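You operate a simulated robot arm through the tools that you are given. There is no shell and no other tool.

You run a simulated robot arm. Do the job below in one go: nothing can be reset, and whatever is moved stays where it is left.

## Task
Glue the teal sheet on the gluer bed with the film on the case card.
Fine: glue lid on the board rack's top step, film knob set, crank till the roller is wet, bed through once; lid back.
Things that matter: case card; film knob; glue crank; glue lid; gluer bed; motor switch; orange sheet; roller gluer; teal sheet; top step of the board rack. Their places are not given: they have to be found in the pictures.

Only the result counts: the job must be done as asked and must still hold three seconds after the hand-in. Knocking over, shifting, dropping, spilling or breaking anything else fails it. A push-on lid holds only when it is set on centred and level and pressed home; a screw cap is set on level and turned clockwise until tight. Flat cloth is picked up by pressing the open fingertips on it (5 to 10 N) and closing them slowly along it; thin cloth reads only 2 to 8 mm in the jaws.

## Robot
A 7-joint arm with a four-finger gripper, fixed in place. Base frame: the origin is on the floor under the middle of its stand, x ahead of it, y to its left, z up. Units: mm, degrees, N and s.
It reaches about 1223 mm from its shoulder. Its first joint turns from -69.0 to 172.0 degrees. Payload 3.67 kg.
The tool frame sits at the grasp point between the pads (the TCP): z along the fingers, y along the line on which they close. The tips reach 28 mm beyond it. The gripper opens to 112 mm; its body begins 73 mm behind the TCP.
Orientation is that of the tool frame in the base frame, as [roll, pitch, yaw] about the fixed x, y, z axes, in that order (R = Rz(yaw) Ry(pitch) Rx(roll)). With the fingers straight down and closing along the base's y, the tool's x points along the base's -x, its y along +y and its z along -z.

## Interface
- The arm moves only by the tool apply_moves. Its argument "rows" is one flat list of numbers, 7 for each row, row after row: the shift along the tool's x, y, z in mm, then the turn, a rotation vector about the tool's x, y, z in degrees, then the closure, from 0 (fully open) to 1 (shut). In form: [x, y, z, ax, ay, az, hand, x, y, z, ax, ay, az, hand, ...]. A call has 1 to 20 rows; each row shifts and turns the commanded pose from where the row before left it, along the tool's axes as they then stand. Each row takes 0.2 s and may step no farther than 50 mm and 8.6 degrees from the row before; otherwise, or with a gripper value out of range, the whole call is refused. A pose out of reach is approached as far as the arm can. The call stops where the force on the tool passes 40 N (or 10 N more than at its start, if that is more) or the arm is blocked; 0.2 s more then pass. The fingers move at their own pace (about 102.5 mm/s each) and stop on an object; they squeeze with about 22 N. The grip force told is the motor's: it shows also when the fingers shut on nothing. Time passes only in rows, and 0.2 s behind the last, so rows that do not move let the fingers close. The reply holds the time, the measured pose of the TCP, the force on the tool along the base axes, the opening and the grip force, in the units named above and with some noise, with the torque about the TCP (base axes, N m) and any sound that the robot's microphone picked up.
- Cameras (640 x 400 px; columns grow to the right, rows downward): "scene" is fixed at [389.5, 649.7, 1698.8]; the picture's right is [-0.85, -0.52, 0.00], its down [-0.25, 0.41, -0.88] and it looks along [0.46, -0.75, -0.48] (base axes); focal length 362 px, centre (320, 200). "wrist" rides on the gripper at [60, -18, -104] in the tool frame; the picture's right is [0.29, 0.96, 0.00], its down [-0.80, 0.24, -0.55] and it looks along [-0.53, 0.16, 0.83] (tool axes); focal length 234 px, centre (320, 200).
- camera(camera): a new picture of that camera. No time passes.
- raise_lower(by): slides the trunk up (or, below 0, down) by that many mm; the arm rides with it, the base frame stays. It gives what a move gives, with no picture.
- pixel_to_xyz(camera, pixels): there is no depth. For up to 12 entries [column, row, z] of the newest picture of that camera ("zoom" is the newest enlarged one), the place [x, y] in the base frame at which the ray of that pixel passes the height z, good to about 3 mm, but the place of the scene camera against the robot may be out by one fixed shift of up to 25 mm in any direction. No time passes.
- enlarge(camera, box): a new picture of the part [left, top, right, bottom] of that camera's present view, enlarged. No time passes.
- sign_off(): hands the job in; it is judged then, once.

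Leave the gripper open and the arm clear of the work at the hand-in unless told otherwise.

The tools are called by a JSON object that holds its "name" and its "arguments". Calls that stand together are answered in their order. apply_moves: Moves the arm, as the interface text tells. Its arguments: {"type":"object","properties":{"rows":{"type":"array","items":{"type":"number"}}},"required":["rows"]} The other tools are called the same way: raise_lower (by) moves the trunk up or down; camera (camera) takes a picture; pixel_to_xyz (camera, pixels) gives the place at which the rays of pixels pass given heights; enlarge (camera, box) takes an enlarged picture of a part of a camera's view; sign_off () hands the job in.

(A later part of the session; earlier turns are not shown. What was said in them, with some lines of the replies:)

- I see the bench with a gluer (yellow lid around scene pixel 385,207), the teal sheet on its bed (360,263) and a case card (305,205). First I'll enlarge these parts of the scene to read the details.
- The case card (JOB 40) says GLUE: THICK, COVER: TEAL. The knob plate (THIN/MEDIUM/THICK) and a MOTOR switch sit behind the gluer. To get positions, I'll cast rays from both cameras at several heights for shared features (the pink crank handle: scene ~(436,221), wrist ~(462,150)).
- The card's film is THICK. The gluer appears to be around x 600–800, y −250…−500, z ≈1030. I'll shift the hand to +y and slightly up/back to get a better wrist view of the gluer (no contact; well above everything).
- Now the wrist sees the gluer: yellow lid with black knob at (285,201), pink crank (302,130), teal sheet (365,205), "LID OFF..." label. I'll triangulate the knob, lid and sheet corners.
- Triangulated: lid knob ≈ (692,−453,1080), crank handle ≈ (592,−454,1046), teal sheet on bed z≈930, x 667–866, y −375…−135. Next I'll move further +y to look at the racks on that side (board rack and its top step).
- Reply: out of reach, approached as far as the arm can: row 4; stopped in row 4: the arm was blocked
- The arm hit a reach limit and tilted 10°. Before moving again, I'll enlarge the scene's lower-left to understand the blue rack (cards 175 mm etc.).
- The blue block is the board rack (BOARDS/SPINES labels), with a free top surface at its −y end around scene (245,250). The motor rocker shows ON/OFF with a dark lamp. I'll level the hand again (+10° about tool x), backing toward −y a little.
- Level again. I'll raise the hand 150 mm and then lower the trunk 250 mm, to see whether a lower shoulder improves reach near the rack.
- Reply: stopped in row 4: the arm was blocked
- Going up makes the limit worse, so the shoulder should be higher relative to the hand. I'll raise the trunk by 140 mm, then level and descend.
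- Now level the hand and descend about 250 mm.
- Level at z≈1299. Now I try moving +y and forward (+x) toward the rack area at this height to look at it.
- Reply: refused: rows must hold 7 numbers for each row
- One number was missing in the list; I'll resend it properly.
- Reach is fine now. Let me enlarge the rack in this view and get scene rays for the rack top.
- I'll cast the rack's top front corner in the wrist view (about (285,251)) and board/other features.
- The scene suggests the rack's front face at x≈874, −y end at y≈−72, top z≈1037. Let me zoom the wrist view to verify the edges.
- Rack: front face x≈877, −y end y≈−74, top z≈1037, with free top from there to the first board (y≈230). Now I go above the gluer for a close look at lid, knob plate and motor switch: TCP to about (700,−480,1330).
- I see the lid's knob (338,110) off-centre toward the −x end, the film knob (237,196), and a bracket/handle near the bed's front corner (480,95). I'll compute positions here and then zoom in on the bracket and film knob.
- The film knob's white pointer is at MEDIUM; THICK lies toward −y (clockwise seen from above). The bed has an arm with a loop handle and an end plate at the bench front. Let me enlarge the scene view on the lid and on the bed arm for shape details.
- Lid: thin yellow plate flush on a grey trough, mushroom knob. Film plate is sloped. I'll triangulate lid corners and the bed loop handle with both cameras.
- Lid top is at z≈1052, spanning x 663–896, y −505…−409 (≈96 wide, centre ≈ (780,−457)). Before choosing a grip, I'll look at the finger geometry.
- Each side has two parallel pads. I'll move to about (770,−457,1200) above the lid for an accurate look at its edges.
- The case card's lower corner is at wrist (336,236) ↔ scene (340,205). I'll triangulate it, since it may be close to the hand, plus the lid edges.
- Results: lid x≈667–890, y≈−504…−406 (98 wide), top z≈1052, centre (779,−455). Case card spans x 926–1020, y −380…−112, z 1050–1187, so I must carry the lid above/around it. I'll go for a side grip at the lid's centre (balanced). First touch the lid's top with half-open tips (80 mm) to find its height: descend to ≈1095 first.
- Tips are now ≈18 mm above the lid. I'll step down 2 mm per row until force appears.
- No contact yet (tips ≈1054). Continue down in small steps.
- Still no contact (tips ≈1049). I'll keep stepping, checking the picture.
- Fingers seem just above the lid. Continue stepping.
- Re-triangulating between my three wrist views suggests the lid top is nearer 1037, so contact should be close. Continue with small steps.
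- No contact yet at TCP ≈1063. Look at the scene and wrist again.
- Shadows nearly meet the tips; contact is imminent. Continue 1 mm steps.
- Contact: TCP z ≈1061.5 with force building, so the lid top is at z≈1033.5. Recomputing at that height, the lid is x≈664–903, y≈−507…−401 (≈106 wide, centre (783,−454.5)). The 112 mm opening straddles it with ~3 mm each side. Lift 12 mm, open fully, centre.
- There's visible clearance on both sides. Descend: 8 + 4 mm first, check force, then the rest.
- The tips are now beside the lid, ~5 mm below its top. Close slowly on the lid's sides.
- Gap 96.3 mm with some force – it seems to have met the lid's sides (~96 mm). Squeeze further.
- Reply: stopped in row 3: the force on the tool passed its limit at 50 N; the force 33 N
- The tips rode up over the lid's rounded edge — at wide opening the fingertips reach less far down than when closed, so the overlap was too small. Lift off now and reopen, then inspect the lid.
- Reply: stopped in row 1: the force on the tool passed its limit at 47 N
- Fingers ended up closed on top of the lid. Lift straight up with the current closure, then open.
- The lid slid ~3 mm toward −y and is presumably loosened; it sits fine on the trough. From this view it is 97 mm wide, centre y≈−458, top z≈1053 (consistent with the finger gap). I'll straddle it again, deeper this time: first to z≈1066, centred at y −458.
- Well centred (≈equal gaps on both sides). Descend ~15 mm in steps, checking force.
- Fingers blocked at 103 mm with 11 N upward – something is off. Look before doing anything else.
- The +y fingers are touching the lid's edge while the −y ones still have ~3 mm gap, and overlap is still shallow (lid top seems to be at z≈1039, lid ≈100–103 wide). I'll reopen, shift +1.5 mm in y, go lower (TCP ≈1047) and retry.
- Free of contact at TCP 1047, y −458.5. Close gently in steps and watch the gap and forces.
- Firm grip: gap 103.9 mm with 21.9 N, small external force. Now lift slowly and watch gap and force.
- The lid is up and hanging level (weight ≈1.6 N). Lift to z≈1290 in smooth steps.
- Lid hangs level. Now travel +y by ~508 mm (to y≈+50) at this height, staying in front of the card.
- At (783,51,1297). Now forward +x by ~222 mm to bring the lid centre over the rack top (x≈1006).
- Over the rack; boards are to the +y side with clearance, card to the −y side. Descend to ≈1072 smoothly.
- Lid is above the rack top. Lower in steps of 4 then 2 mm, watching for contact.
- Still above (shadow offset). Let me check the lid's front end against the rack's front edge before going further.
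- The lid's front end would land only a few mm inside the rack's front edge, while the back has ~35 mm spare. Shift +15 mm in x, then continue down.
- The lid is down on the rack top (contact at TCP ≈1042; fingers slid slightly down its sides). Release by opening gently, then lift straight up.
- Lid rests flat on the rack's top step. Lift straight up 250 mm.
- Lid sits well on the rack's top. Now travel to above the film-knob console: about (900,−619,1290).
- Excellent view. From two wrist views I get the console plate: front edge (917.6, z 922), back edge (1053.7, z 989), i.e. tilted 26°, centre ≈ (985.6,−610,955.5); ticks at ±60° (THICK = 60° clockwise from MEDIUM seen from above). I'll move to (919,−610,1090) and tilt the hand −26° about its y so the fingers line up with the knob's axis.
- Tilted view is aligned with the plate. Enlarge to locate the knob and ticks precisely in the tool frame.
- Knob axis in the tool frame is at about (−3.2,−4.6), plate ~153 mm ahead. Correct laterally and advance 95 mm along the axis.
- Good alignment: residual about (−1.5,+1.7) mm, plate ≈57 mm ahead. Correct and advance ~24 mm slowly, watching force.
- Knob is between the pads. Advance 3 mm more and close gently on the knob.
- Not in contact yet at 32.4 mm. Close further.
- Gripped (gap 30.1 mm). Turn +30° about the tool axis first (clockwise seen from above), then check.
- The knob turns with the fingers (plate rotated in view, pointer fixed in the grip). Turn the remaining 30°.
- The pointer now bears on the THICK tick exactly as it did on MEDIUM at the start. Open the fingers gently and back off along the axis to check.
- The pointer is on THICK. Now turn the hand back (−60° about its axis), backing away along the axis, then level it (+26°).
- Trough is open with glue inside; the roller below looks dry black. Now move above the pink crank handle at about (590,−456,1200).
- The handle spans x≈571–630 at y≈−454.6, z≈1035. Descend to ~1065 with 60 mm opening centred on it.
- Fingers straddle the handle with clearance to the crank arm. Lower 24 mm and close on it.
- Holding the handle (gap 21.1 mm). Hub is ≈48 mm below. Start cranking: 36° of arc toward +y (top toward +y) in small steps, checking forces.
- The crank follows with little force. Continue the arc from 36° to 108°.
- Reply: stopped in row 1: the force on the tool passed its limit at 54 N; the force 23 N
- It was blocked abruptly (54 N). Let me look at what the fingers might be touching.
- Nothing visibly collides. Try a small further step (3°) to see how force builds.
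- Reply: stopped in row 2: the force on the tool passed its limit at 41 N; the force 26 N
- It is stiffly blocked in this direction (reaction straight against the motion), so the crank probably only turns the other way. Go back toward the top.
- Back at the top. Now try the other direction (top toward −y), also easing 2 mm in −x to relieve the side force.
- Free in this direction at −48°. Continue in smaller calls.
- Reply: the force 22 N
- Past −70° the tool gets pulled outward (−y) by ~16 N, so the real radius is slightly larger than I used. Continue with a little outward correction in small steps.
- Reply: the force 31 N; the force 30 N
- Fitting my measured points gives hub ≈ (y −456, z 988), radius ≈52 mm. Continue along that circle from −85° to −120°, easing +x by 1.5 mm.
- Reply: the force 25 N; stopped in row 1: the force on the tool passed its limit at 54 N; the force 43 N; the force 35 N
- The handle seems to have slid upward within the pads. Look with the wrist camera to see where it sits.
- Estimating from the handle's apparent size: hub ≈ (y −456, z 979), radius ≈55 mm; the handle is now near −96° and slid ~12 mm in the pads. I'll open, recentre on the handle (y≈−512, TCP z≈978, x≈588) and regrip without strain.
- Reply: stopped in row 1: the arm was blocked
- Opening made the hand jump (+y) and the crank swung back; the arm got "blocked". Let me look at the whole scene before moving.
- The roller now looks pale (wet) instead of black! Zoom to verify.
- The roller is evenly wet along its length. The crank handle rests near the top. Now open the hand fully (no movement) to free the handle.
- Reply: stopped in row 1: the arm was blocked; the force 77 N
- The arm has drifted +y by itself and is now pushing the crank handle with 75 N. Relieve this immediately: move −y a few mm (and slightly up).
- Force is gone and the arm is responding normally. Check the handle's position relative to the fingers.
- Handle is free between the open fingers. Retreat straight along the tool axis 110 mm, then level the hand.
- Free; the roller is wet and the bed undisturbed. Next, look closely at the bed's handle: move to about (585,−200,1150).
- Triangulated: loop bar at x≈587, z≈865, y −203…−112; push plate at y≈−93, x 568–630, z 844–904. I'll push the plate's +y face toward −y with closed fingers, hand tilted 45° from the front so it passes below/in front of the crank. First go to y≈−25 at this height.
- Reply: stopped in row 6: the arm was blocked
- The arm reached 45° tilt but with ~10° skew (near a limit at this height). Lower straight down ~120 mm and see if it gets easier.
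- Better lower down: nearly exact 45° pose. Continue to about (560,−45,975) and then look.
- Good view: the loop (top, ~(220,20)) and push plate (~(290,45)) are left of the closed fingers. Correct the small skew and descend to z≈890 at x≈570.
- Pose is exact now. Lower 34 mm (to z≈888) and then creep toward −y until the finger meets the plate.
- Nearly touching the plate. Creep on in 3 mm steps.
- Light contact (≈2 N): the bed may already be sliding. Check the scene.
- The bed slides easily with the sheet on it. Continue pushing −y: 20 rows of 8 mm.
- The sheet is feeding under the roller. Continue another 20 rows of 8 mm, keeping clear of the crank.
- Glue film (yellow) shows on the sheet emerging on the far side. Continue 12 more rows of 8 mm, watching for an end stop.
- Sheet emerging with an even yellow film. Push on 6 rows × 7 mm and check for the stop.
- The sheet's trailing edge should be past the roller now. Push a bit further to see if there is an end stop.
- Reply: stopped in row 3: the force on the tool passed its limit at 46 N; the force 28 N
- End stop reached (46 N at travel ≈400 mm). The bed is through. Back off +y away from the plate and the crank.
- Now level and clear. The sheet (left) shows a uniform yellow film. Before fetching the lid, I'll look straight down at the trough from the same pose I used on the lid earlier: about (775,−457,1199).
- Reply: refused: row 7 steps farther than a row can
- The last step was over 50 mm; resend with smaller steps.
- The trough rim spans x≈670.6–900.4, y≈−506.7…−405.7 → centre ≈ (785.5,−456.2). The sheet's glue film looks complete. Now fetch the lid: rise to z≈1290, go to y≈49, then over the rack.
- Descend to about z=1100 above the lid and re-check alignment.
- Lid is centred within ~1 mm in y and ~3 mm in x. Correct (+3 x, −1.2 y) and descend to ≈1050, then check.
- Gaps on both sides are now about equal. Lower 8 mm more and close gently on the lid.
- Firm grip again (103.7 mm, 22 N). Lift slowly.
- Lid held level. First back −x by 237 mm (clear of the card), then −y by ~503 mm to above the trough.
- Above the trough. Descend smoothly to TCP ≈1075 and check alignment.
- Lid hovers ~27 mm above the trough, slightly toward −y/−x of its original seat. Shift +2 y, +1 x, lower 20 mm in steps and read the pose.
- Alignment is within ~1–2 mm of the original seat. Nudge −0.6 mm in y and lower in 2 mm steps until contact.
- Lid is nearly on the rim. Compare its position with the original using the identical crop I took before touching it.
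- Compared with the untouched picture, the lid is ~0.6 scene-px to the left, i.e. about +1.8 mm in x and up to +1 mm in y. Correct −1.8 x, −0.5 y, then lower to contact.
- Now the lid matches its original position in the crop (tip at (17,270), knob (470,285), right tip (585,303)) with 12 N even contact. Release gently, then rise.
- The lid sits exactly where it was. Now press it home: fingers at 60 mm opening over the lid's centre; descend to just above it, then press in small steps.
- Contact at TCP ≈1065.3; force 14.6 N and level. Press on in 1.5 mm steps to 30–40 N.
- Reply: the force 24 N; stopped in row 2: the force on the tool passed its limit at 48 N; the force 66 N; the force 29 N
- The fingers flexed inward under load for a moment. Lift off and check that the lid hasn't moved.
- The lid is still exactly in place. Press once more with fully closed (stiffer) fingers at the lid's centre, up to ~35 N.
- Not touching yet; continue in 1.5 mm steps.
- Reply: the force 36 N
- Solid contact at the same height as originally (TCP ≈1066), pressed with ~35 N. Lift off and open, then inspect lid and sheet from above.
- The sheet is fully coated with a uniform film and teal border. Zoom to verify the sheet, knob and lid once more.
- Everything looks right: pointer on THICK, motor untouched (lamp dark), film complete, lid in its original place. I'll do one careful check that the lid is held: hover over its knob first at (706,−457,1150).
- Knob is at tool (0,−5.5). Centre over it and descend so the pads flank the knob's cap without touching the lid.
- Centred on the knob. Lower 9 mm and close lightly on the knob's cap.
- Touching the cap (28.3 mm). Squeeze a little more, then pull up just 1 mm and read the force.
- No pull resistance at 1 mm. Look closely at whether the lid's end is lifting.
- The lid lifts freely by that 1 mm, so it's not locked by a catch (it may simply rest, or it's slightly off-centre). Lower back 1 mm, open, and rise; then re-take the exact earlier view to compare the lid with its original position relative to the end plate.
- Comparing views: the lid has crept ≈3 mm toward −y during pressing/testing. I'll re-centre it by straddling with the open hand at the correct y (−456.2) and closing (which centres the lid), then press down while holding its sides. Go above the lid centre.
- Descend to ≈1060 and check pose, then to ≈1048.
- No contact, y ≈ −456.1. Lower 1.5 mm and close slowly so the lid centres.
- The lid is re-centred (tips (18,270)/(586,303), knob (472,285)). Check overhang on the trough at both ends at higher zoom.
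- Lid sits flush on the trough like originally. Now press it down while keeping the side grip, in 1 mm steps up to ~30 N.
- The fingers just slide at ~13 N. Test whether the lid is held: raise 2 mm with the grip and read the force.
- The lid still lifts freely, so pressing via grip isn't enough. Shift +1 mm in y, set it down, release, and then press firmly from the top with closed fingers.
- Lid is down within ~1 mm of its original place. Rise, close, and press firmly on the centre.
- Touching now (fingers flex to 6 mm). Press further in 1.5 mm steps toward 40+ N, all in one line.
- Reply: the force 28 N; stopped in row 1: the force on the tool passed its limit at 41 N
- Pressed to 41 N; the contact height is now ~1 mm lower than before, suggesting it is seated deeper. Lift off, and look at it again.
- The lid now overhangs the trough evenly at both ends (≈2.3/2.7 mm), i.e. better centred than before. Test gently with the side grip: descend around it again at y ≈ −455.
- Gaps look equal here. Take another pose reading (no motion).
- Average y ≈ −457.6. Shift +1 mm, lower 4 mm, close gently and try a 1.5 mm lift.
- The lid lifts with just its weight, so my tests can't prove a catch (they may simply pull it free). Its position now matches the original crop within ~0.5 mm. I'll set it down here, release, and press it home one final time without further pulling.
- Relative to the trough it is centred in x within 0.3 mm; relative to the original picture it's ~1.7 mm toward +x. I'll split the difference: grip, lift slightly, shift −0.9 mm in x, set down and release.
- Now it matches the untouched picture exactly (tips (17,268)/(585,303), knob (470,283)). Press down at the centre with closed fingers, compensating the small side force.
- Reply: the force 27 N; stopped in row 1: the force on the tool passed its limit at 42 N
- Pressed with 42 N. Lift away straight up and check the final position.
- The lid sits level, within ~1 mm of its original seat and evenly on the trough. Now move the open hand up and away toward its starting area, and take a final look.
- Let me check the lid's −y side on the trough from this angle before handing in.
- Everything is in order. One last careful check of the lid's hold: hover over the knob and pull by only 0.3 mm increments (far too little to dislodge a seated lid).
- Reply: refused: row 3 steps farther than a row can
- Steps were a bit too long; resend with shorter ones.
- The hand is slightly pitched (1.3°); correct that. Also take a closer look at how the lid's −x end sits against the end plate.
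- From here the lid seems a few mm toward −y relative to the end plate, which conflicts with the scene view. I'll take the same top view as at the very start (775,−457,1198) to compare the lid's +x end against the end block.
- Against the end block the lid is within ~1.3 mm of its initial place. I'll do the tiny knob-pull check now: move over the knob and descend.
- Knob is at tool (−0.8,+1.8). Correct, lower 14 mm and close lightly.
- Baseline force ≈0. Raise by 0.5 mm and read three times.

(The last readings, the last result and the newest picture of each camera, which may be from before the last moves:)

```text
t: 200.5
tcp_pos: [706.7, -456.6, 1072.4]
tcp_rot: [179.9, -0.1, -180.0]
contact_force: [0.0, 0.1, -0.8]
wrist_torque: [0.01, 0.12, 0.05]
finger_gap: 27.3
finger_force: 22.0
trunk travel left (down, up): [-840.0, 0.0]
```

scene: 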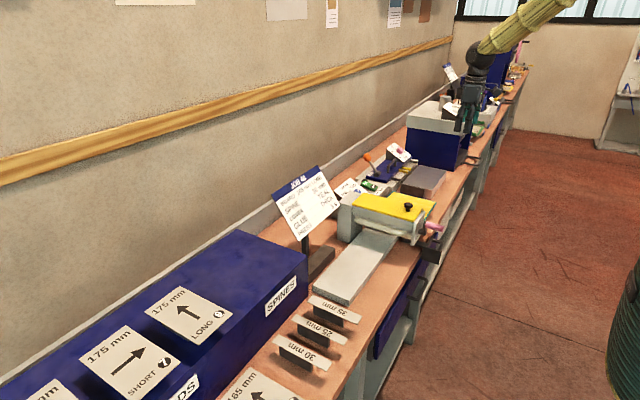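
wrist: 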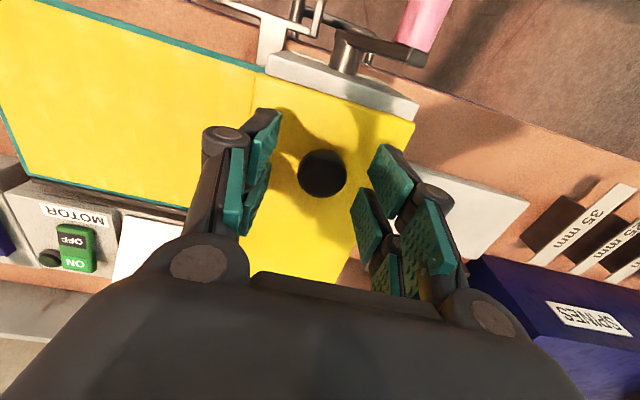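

The lid simply rests (the 0.12 N·m torque equals its own weight), so there's no catch to engage — position and level are what count. While holding it, I'll nudge it −0.8 mm in x to the best-matching place, lower and release.

{"name": "apply_moves", "arguments": {"rows": [0.8, 0, 0, 0, 0, 0, 0.77, 0, 0, 0.5, 0, 0, 0, 0.77, 0, 0, 0.3, 0, 0, 0, 0.77, 0, 0, 0, 0, 0, 0, 0.72, 0, 0, 0, 0, 0, 0, 0.6]}}

{"name": "apply_moves", "arguments": {"rows": [0, 0, -20, 0, 0, 0, 0.5, 0, 0, -40, 0, 0, 0, 0.3, 0, 0, -45, 0, 0, 0, 0]}}

{"name": "enlarge", "arguments": {"camera": "scene", "box": [350, 170, 430, 220]}}

{"name": "enlarge", "arguments": {"camera": "scene", "box": [345, 190, 375, 215]}}

{"name": "enlarge", "arguments": {"camera": "scene", "box": [400, 195, 430, 225]}}

```text
t: 201.7
tcp_pos: [704.7, -456.3, 1071.4]
tcp_rot: [179.9, 0.0, 179.9]
contact_force: [0.9, -0.2, -1.0]
wrist_torque: [0.02, -0.02, 0.0]
finger_gap: 44.8
finger_force: 0.2
trunk travel left (down, up): [-840.0, 0.0]
```

```text
t: 202.5
tcp_pos: [701.3, -456.6, 1178.7]
tcp_rot: [180.0, 0.1, 179.9]
contact_force: [-0.2, 0.0, 0.6]
wrist_torque: [-0.01, -0.04, 0.01]
finger_gap: 111.7
finger_force: 0.0
trunk travel left (down, up): [-840.0, 0.0]
```

```text
8.00 times, centred on (390, 195) of scene
```

zoom: 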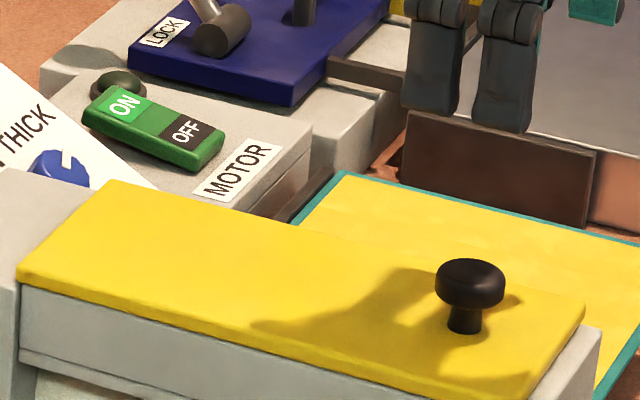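

```text
16.00 times, centred on (360, 202) of scene
```

zoom: 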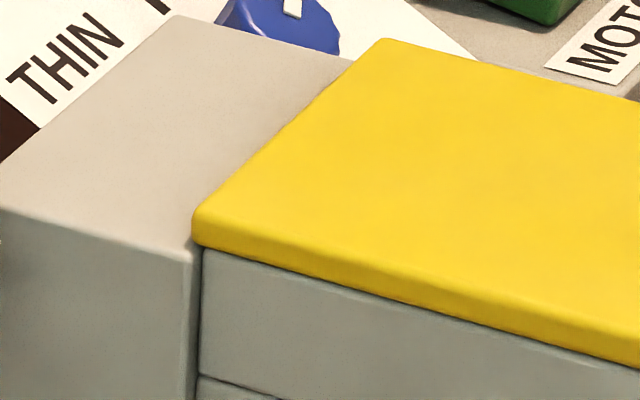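

```text
13.33 times, centred on (415, 210) of scene
```

zoom: 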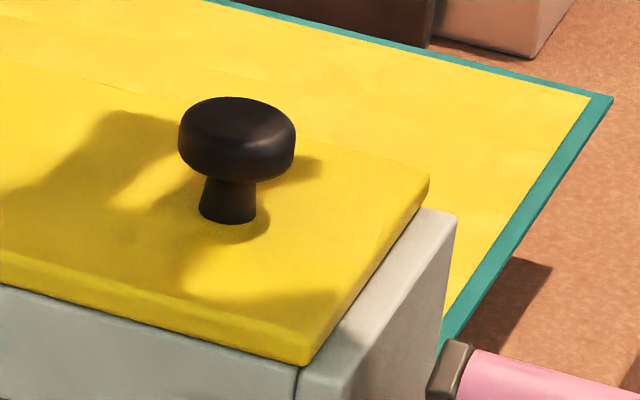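

It again matches the untouched picture exactly. A final moderate press (~20 N) at the centre with side-force compensation, then I'm done.

{"name": "apply_moves", "arguments": {"rows": [-28, 0, 10, 0, 0, 0, 0.5, -28, 0, 20, 0, 0, 0, 1, -26, 0, 25, 0, 0, 0, 1, 0, 0, 25, 0, 0, 0, 1, 0, 0, 20, 0, 0, 0, 1, 0, 0, 10, 0, 0, 0, 1]}}

{"name": "apply_moves", "arguments": {"rows": [0, 0, 1.5, 0, 0, 0, 1]}}

{"name": "apply_moves", "arguments": {"rows": [0, 0, 1, 0, 0, 0, 1]}}

```text
t: 203.9
tcp_pos: [787.0, -458.4, 1065.5]
tcp_rot: [179.9, 0.0, 180.0]
contact_force: [0.1, -0.6, 0.6]
wrist_torque: [0.0, 0.0, 0.0]
finger_gap: 0.1
finger_force: 21.5
trunk travel left (down, up): [-840.0, 0.0]
```

```text
t: 204.3
tcp_pos: [787.0, -457.5, 1065.8]
tcp_rot: [179.9, -0.1, 179.9]
contact_force: [-0.2, 0.3, -0.4]
wrist_torque: [0.01, 0.02, 0.03]
finger_gap: 0.0
finger_force: 21.7
trunk travel left (down, up): [-840.0, 0.0]
```

```text
t: 204.7
tcp_pos: [787.1, -455.8, 1065.0]
tcp_rot: [179.9, 0.0, 179.9]
contact_force: [-0.2, -1.6, 3.0]
wrist_torque: [-0.07, -0.01, 0.0]
finger_gap: 6.0
finger_force: 21.7
trunk travel left (down, up): [-840.0, 0.0]
```

Contact started (3 N). Press a little more with slight −y compensation.

{"name": "apply_moves", "arguments": {"rows": [0, -0.3, 1.2, 0, 0, 0, 1]}}

{"name": "apply_moves", "arguments": {"rows": [0, -0.4, 1.2, 0, 0, 0, 1]}}

{"name": "apply_moves", "arguments": {"rows": [0, 0, 0, 0, 0, 0, 1]}}

{"name": "enlarge", "arguments": {"camera": "scene", "box": [350, 170, 430, 220]}}

```text
t: 205.1
tcp_pos: [786.8, -456.0, 1064.8]
tcp_rot: [179.9, -0.1, 179.9]
contact_force: [-2.5, -3.0, 9.3]
wrist_torque: [-0.1, 0.09, 0.0]
finger_gap: 6.2
finger_force: 22.0
trunk travel left (down, up): [-840.0, 0.0]
```

```text
t: 205.5
tcp_pos: [786.5, -456.1, 1064.3]
tcp_rot: [179.9, 0.1, 179.9]
contact_force: [-1.8, -3.5, 19.8]
wrist_torque: [-0.04, 0.19, -0.02]
finger_gap: 6.1
finger_force: 22.3
trunk travel left (down, up): [-840.0, 0.0]
```

```text
t: 205.9
tcp_pos: [786.5, -457.9, 1064.7]
tcp_rot: [-180.0, 0.3, 179.9]
contact_force: [1.6, -4.1, 24.5]
wrist_torque: [-0.1, 0.21, 0.04]
finger_gap: 6.1
finger_force: 22.7
trunk travel left (down, up): [-840.0, 0.0]
```

```text
8.00 times, centred on (390, 195) of scene
```

zoom: 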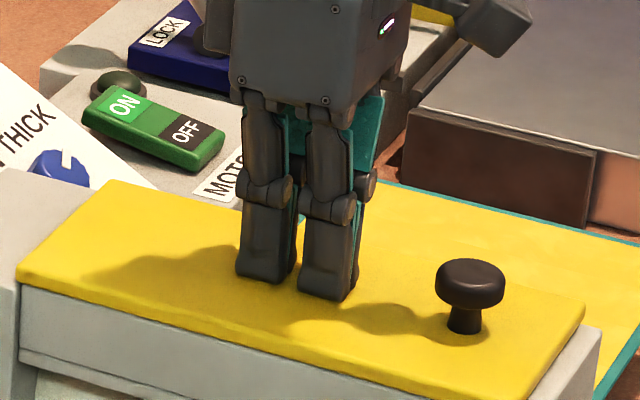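

Pressed with ~25 N and the lid stayed exactly in place. Lift straight up, open, and move clear.

{"name": "apply_moves", "arguments": {"rows": [0, 0, -3, 0, 0, 0, 1, 0, 0, -12, 0, 0, 0, 1, 0, 0, -30, 0, 0, 0, 1, 0, 0, -45, 0, 0, 0, 0.5, 0, 0, -45, 0, 0, 0, 0, 0, 0, -45, 0, 0, 0, 0, 0, 0, -45, 0, 0, 0, 0, 25, -30, -20, 0, 0, 0, 0, 30, -30, 0, 0, 0, 0, 0, 30, -30, 0, 0, 0, 0, 0, 30, -30, 0, 0, 0, 0, 0, 30, -30, 0, 0, 0, 0, 0, 30, -30, 0, 0, 0, 0, 0]}}

{"name": "enlarge", "arguments": {"camera": "scene", "box": [350, 170, 430, 220]}}

{"name": "camera", "arguments": {"camera": "scene"}}

{"name": "camera", "arguments": {"camera": "wrist"}}

```text
t: 208.7
tcp_pos: [612.0, -636.6, 1306.2]
tcp_rot: [179.8, 0.0, 179.9]
contact_force: [-0.3, 0.0, 0.6]
wrist_torque: [0.02, -0.01, 0.03]
finger_gap: 112.2
finger_force: 0.1
trunk travel left (down, up): [-840.0, 0.0]
```

```text
8.00 times, centred on (390, 195) of scene
```

zoom: 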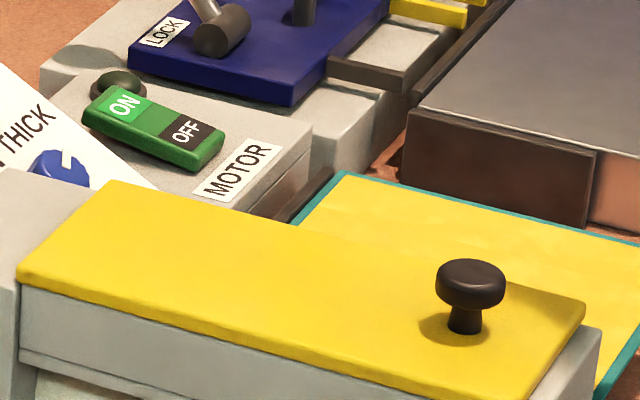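

```text
taken
```

scene: 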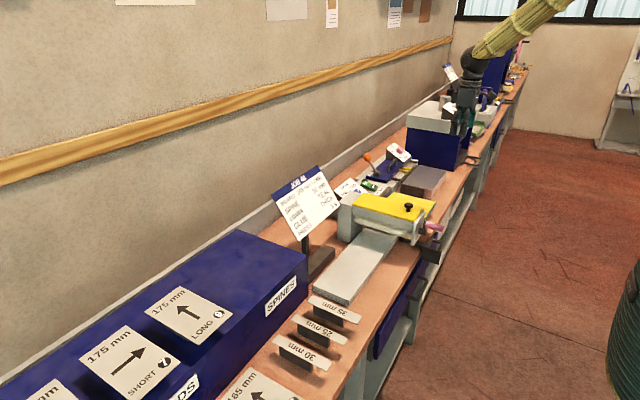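

```text
taken
```

wrist: 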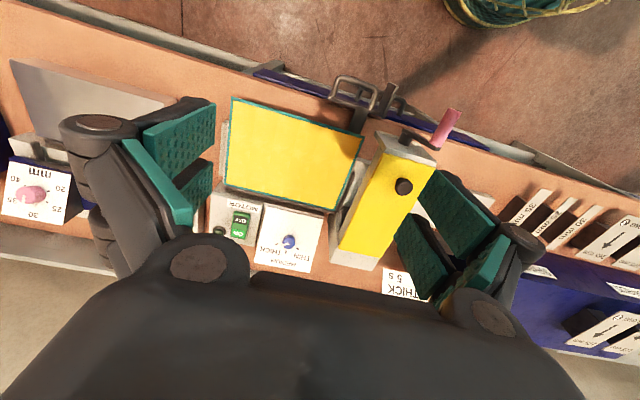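

Final state as I see it:
- **Lid:** level on the trough, in its original place.
- **Film knob:** on THICK.
- **Teal sheet:** coated all over; the bed went through once and is at its end stop.
- **Motor switch:** not touched.
- **Hand:** open and clear of the work.

Handing in.

{"name": "sign_off", "arguments": {}}

```text
The job is handed in.
```

I glued the teal sheet on the bed with the THICK film the case card (JOB 40) asks for, and handed the job in. The one thing I could not confirm is that the lid is held.

- **Lid:** I set it on the board rack's top step for the gluing, then put it back. It is level and within about 1 mm of where it started, and I pressed it several times, up to 42 N. After the 42 N press, a light pull on the knob met only the lid's own weight. I pressed it again with about 25 N and did not test it after that, so either it has no catch or it never latched.
- **Film knob:** turned from MEDIUM to THICK.
- **Crank:** it stopped hard about 38° one way, so I turned it the other way. When I opened the gripper to regrip, the arm swung about 130 mm on its own. It carried the handle back and pushed it against that stop at about 75 N before I backed off. The roller came out wet along its whole length, and I saw no damage.
- **Bed:** pushed through once to its end stop, about 400 mm, and left there. The film covers the sheet evenly apart from a thin teal border.

I did not touch the motor switch or any other sheet. The hand is open and clear of the bench.
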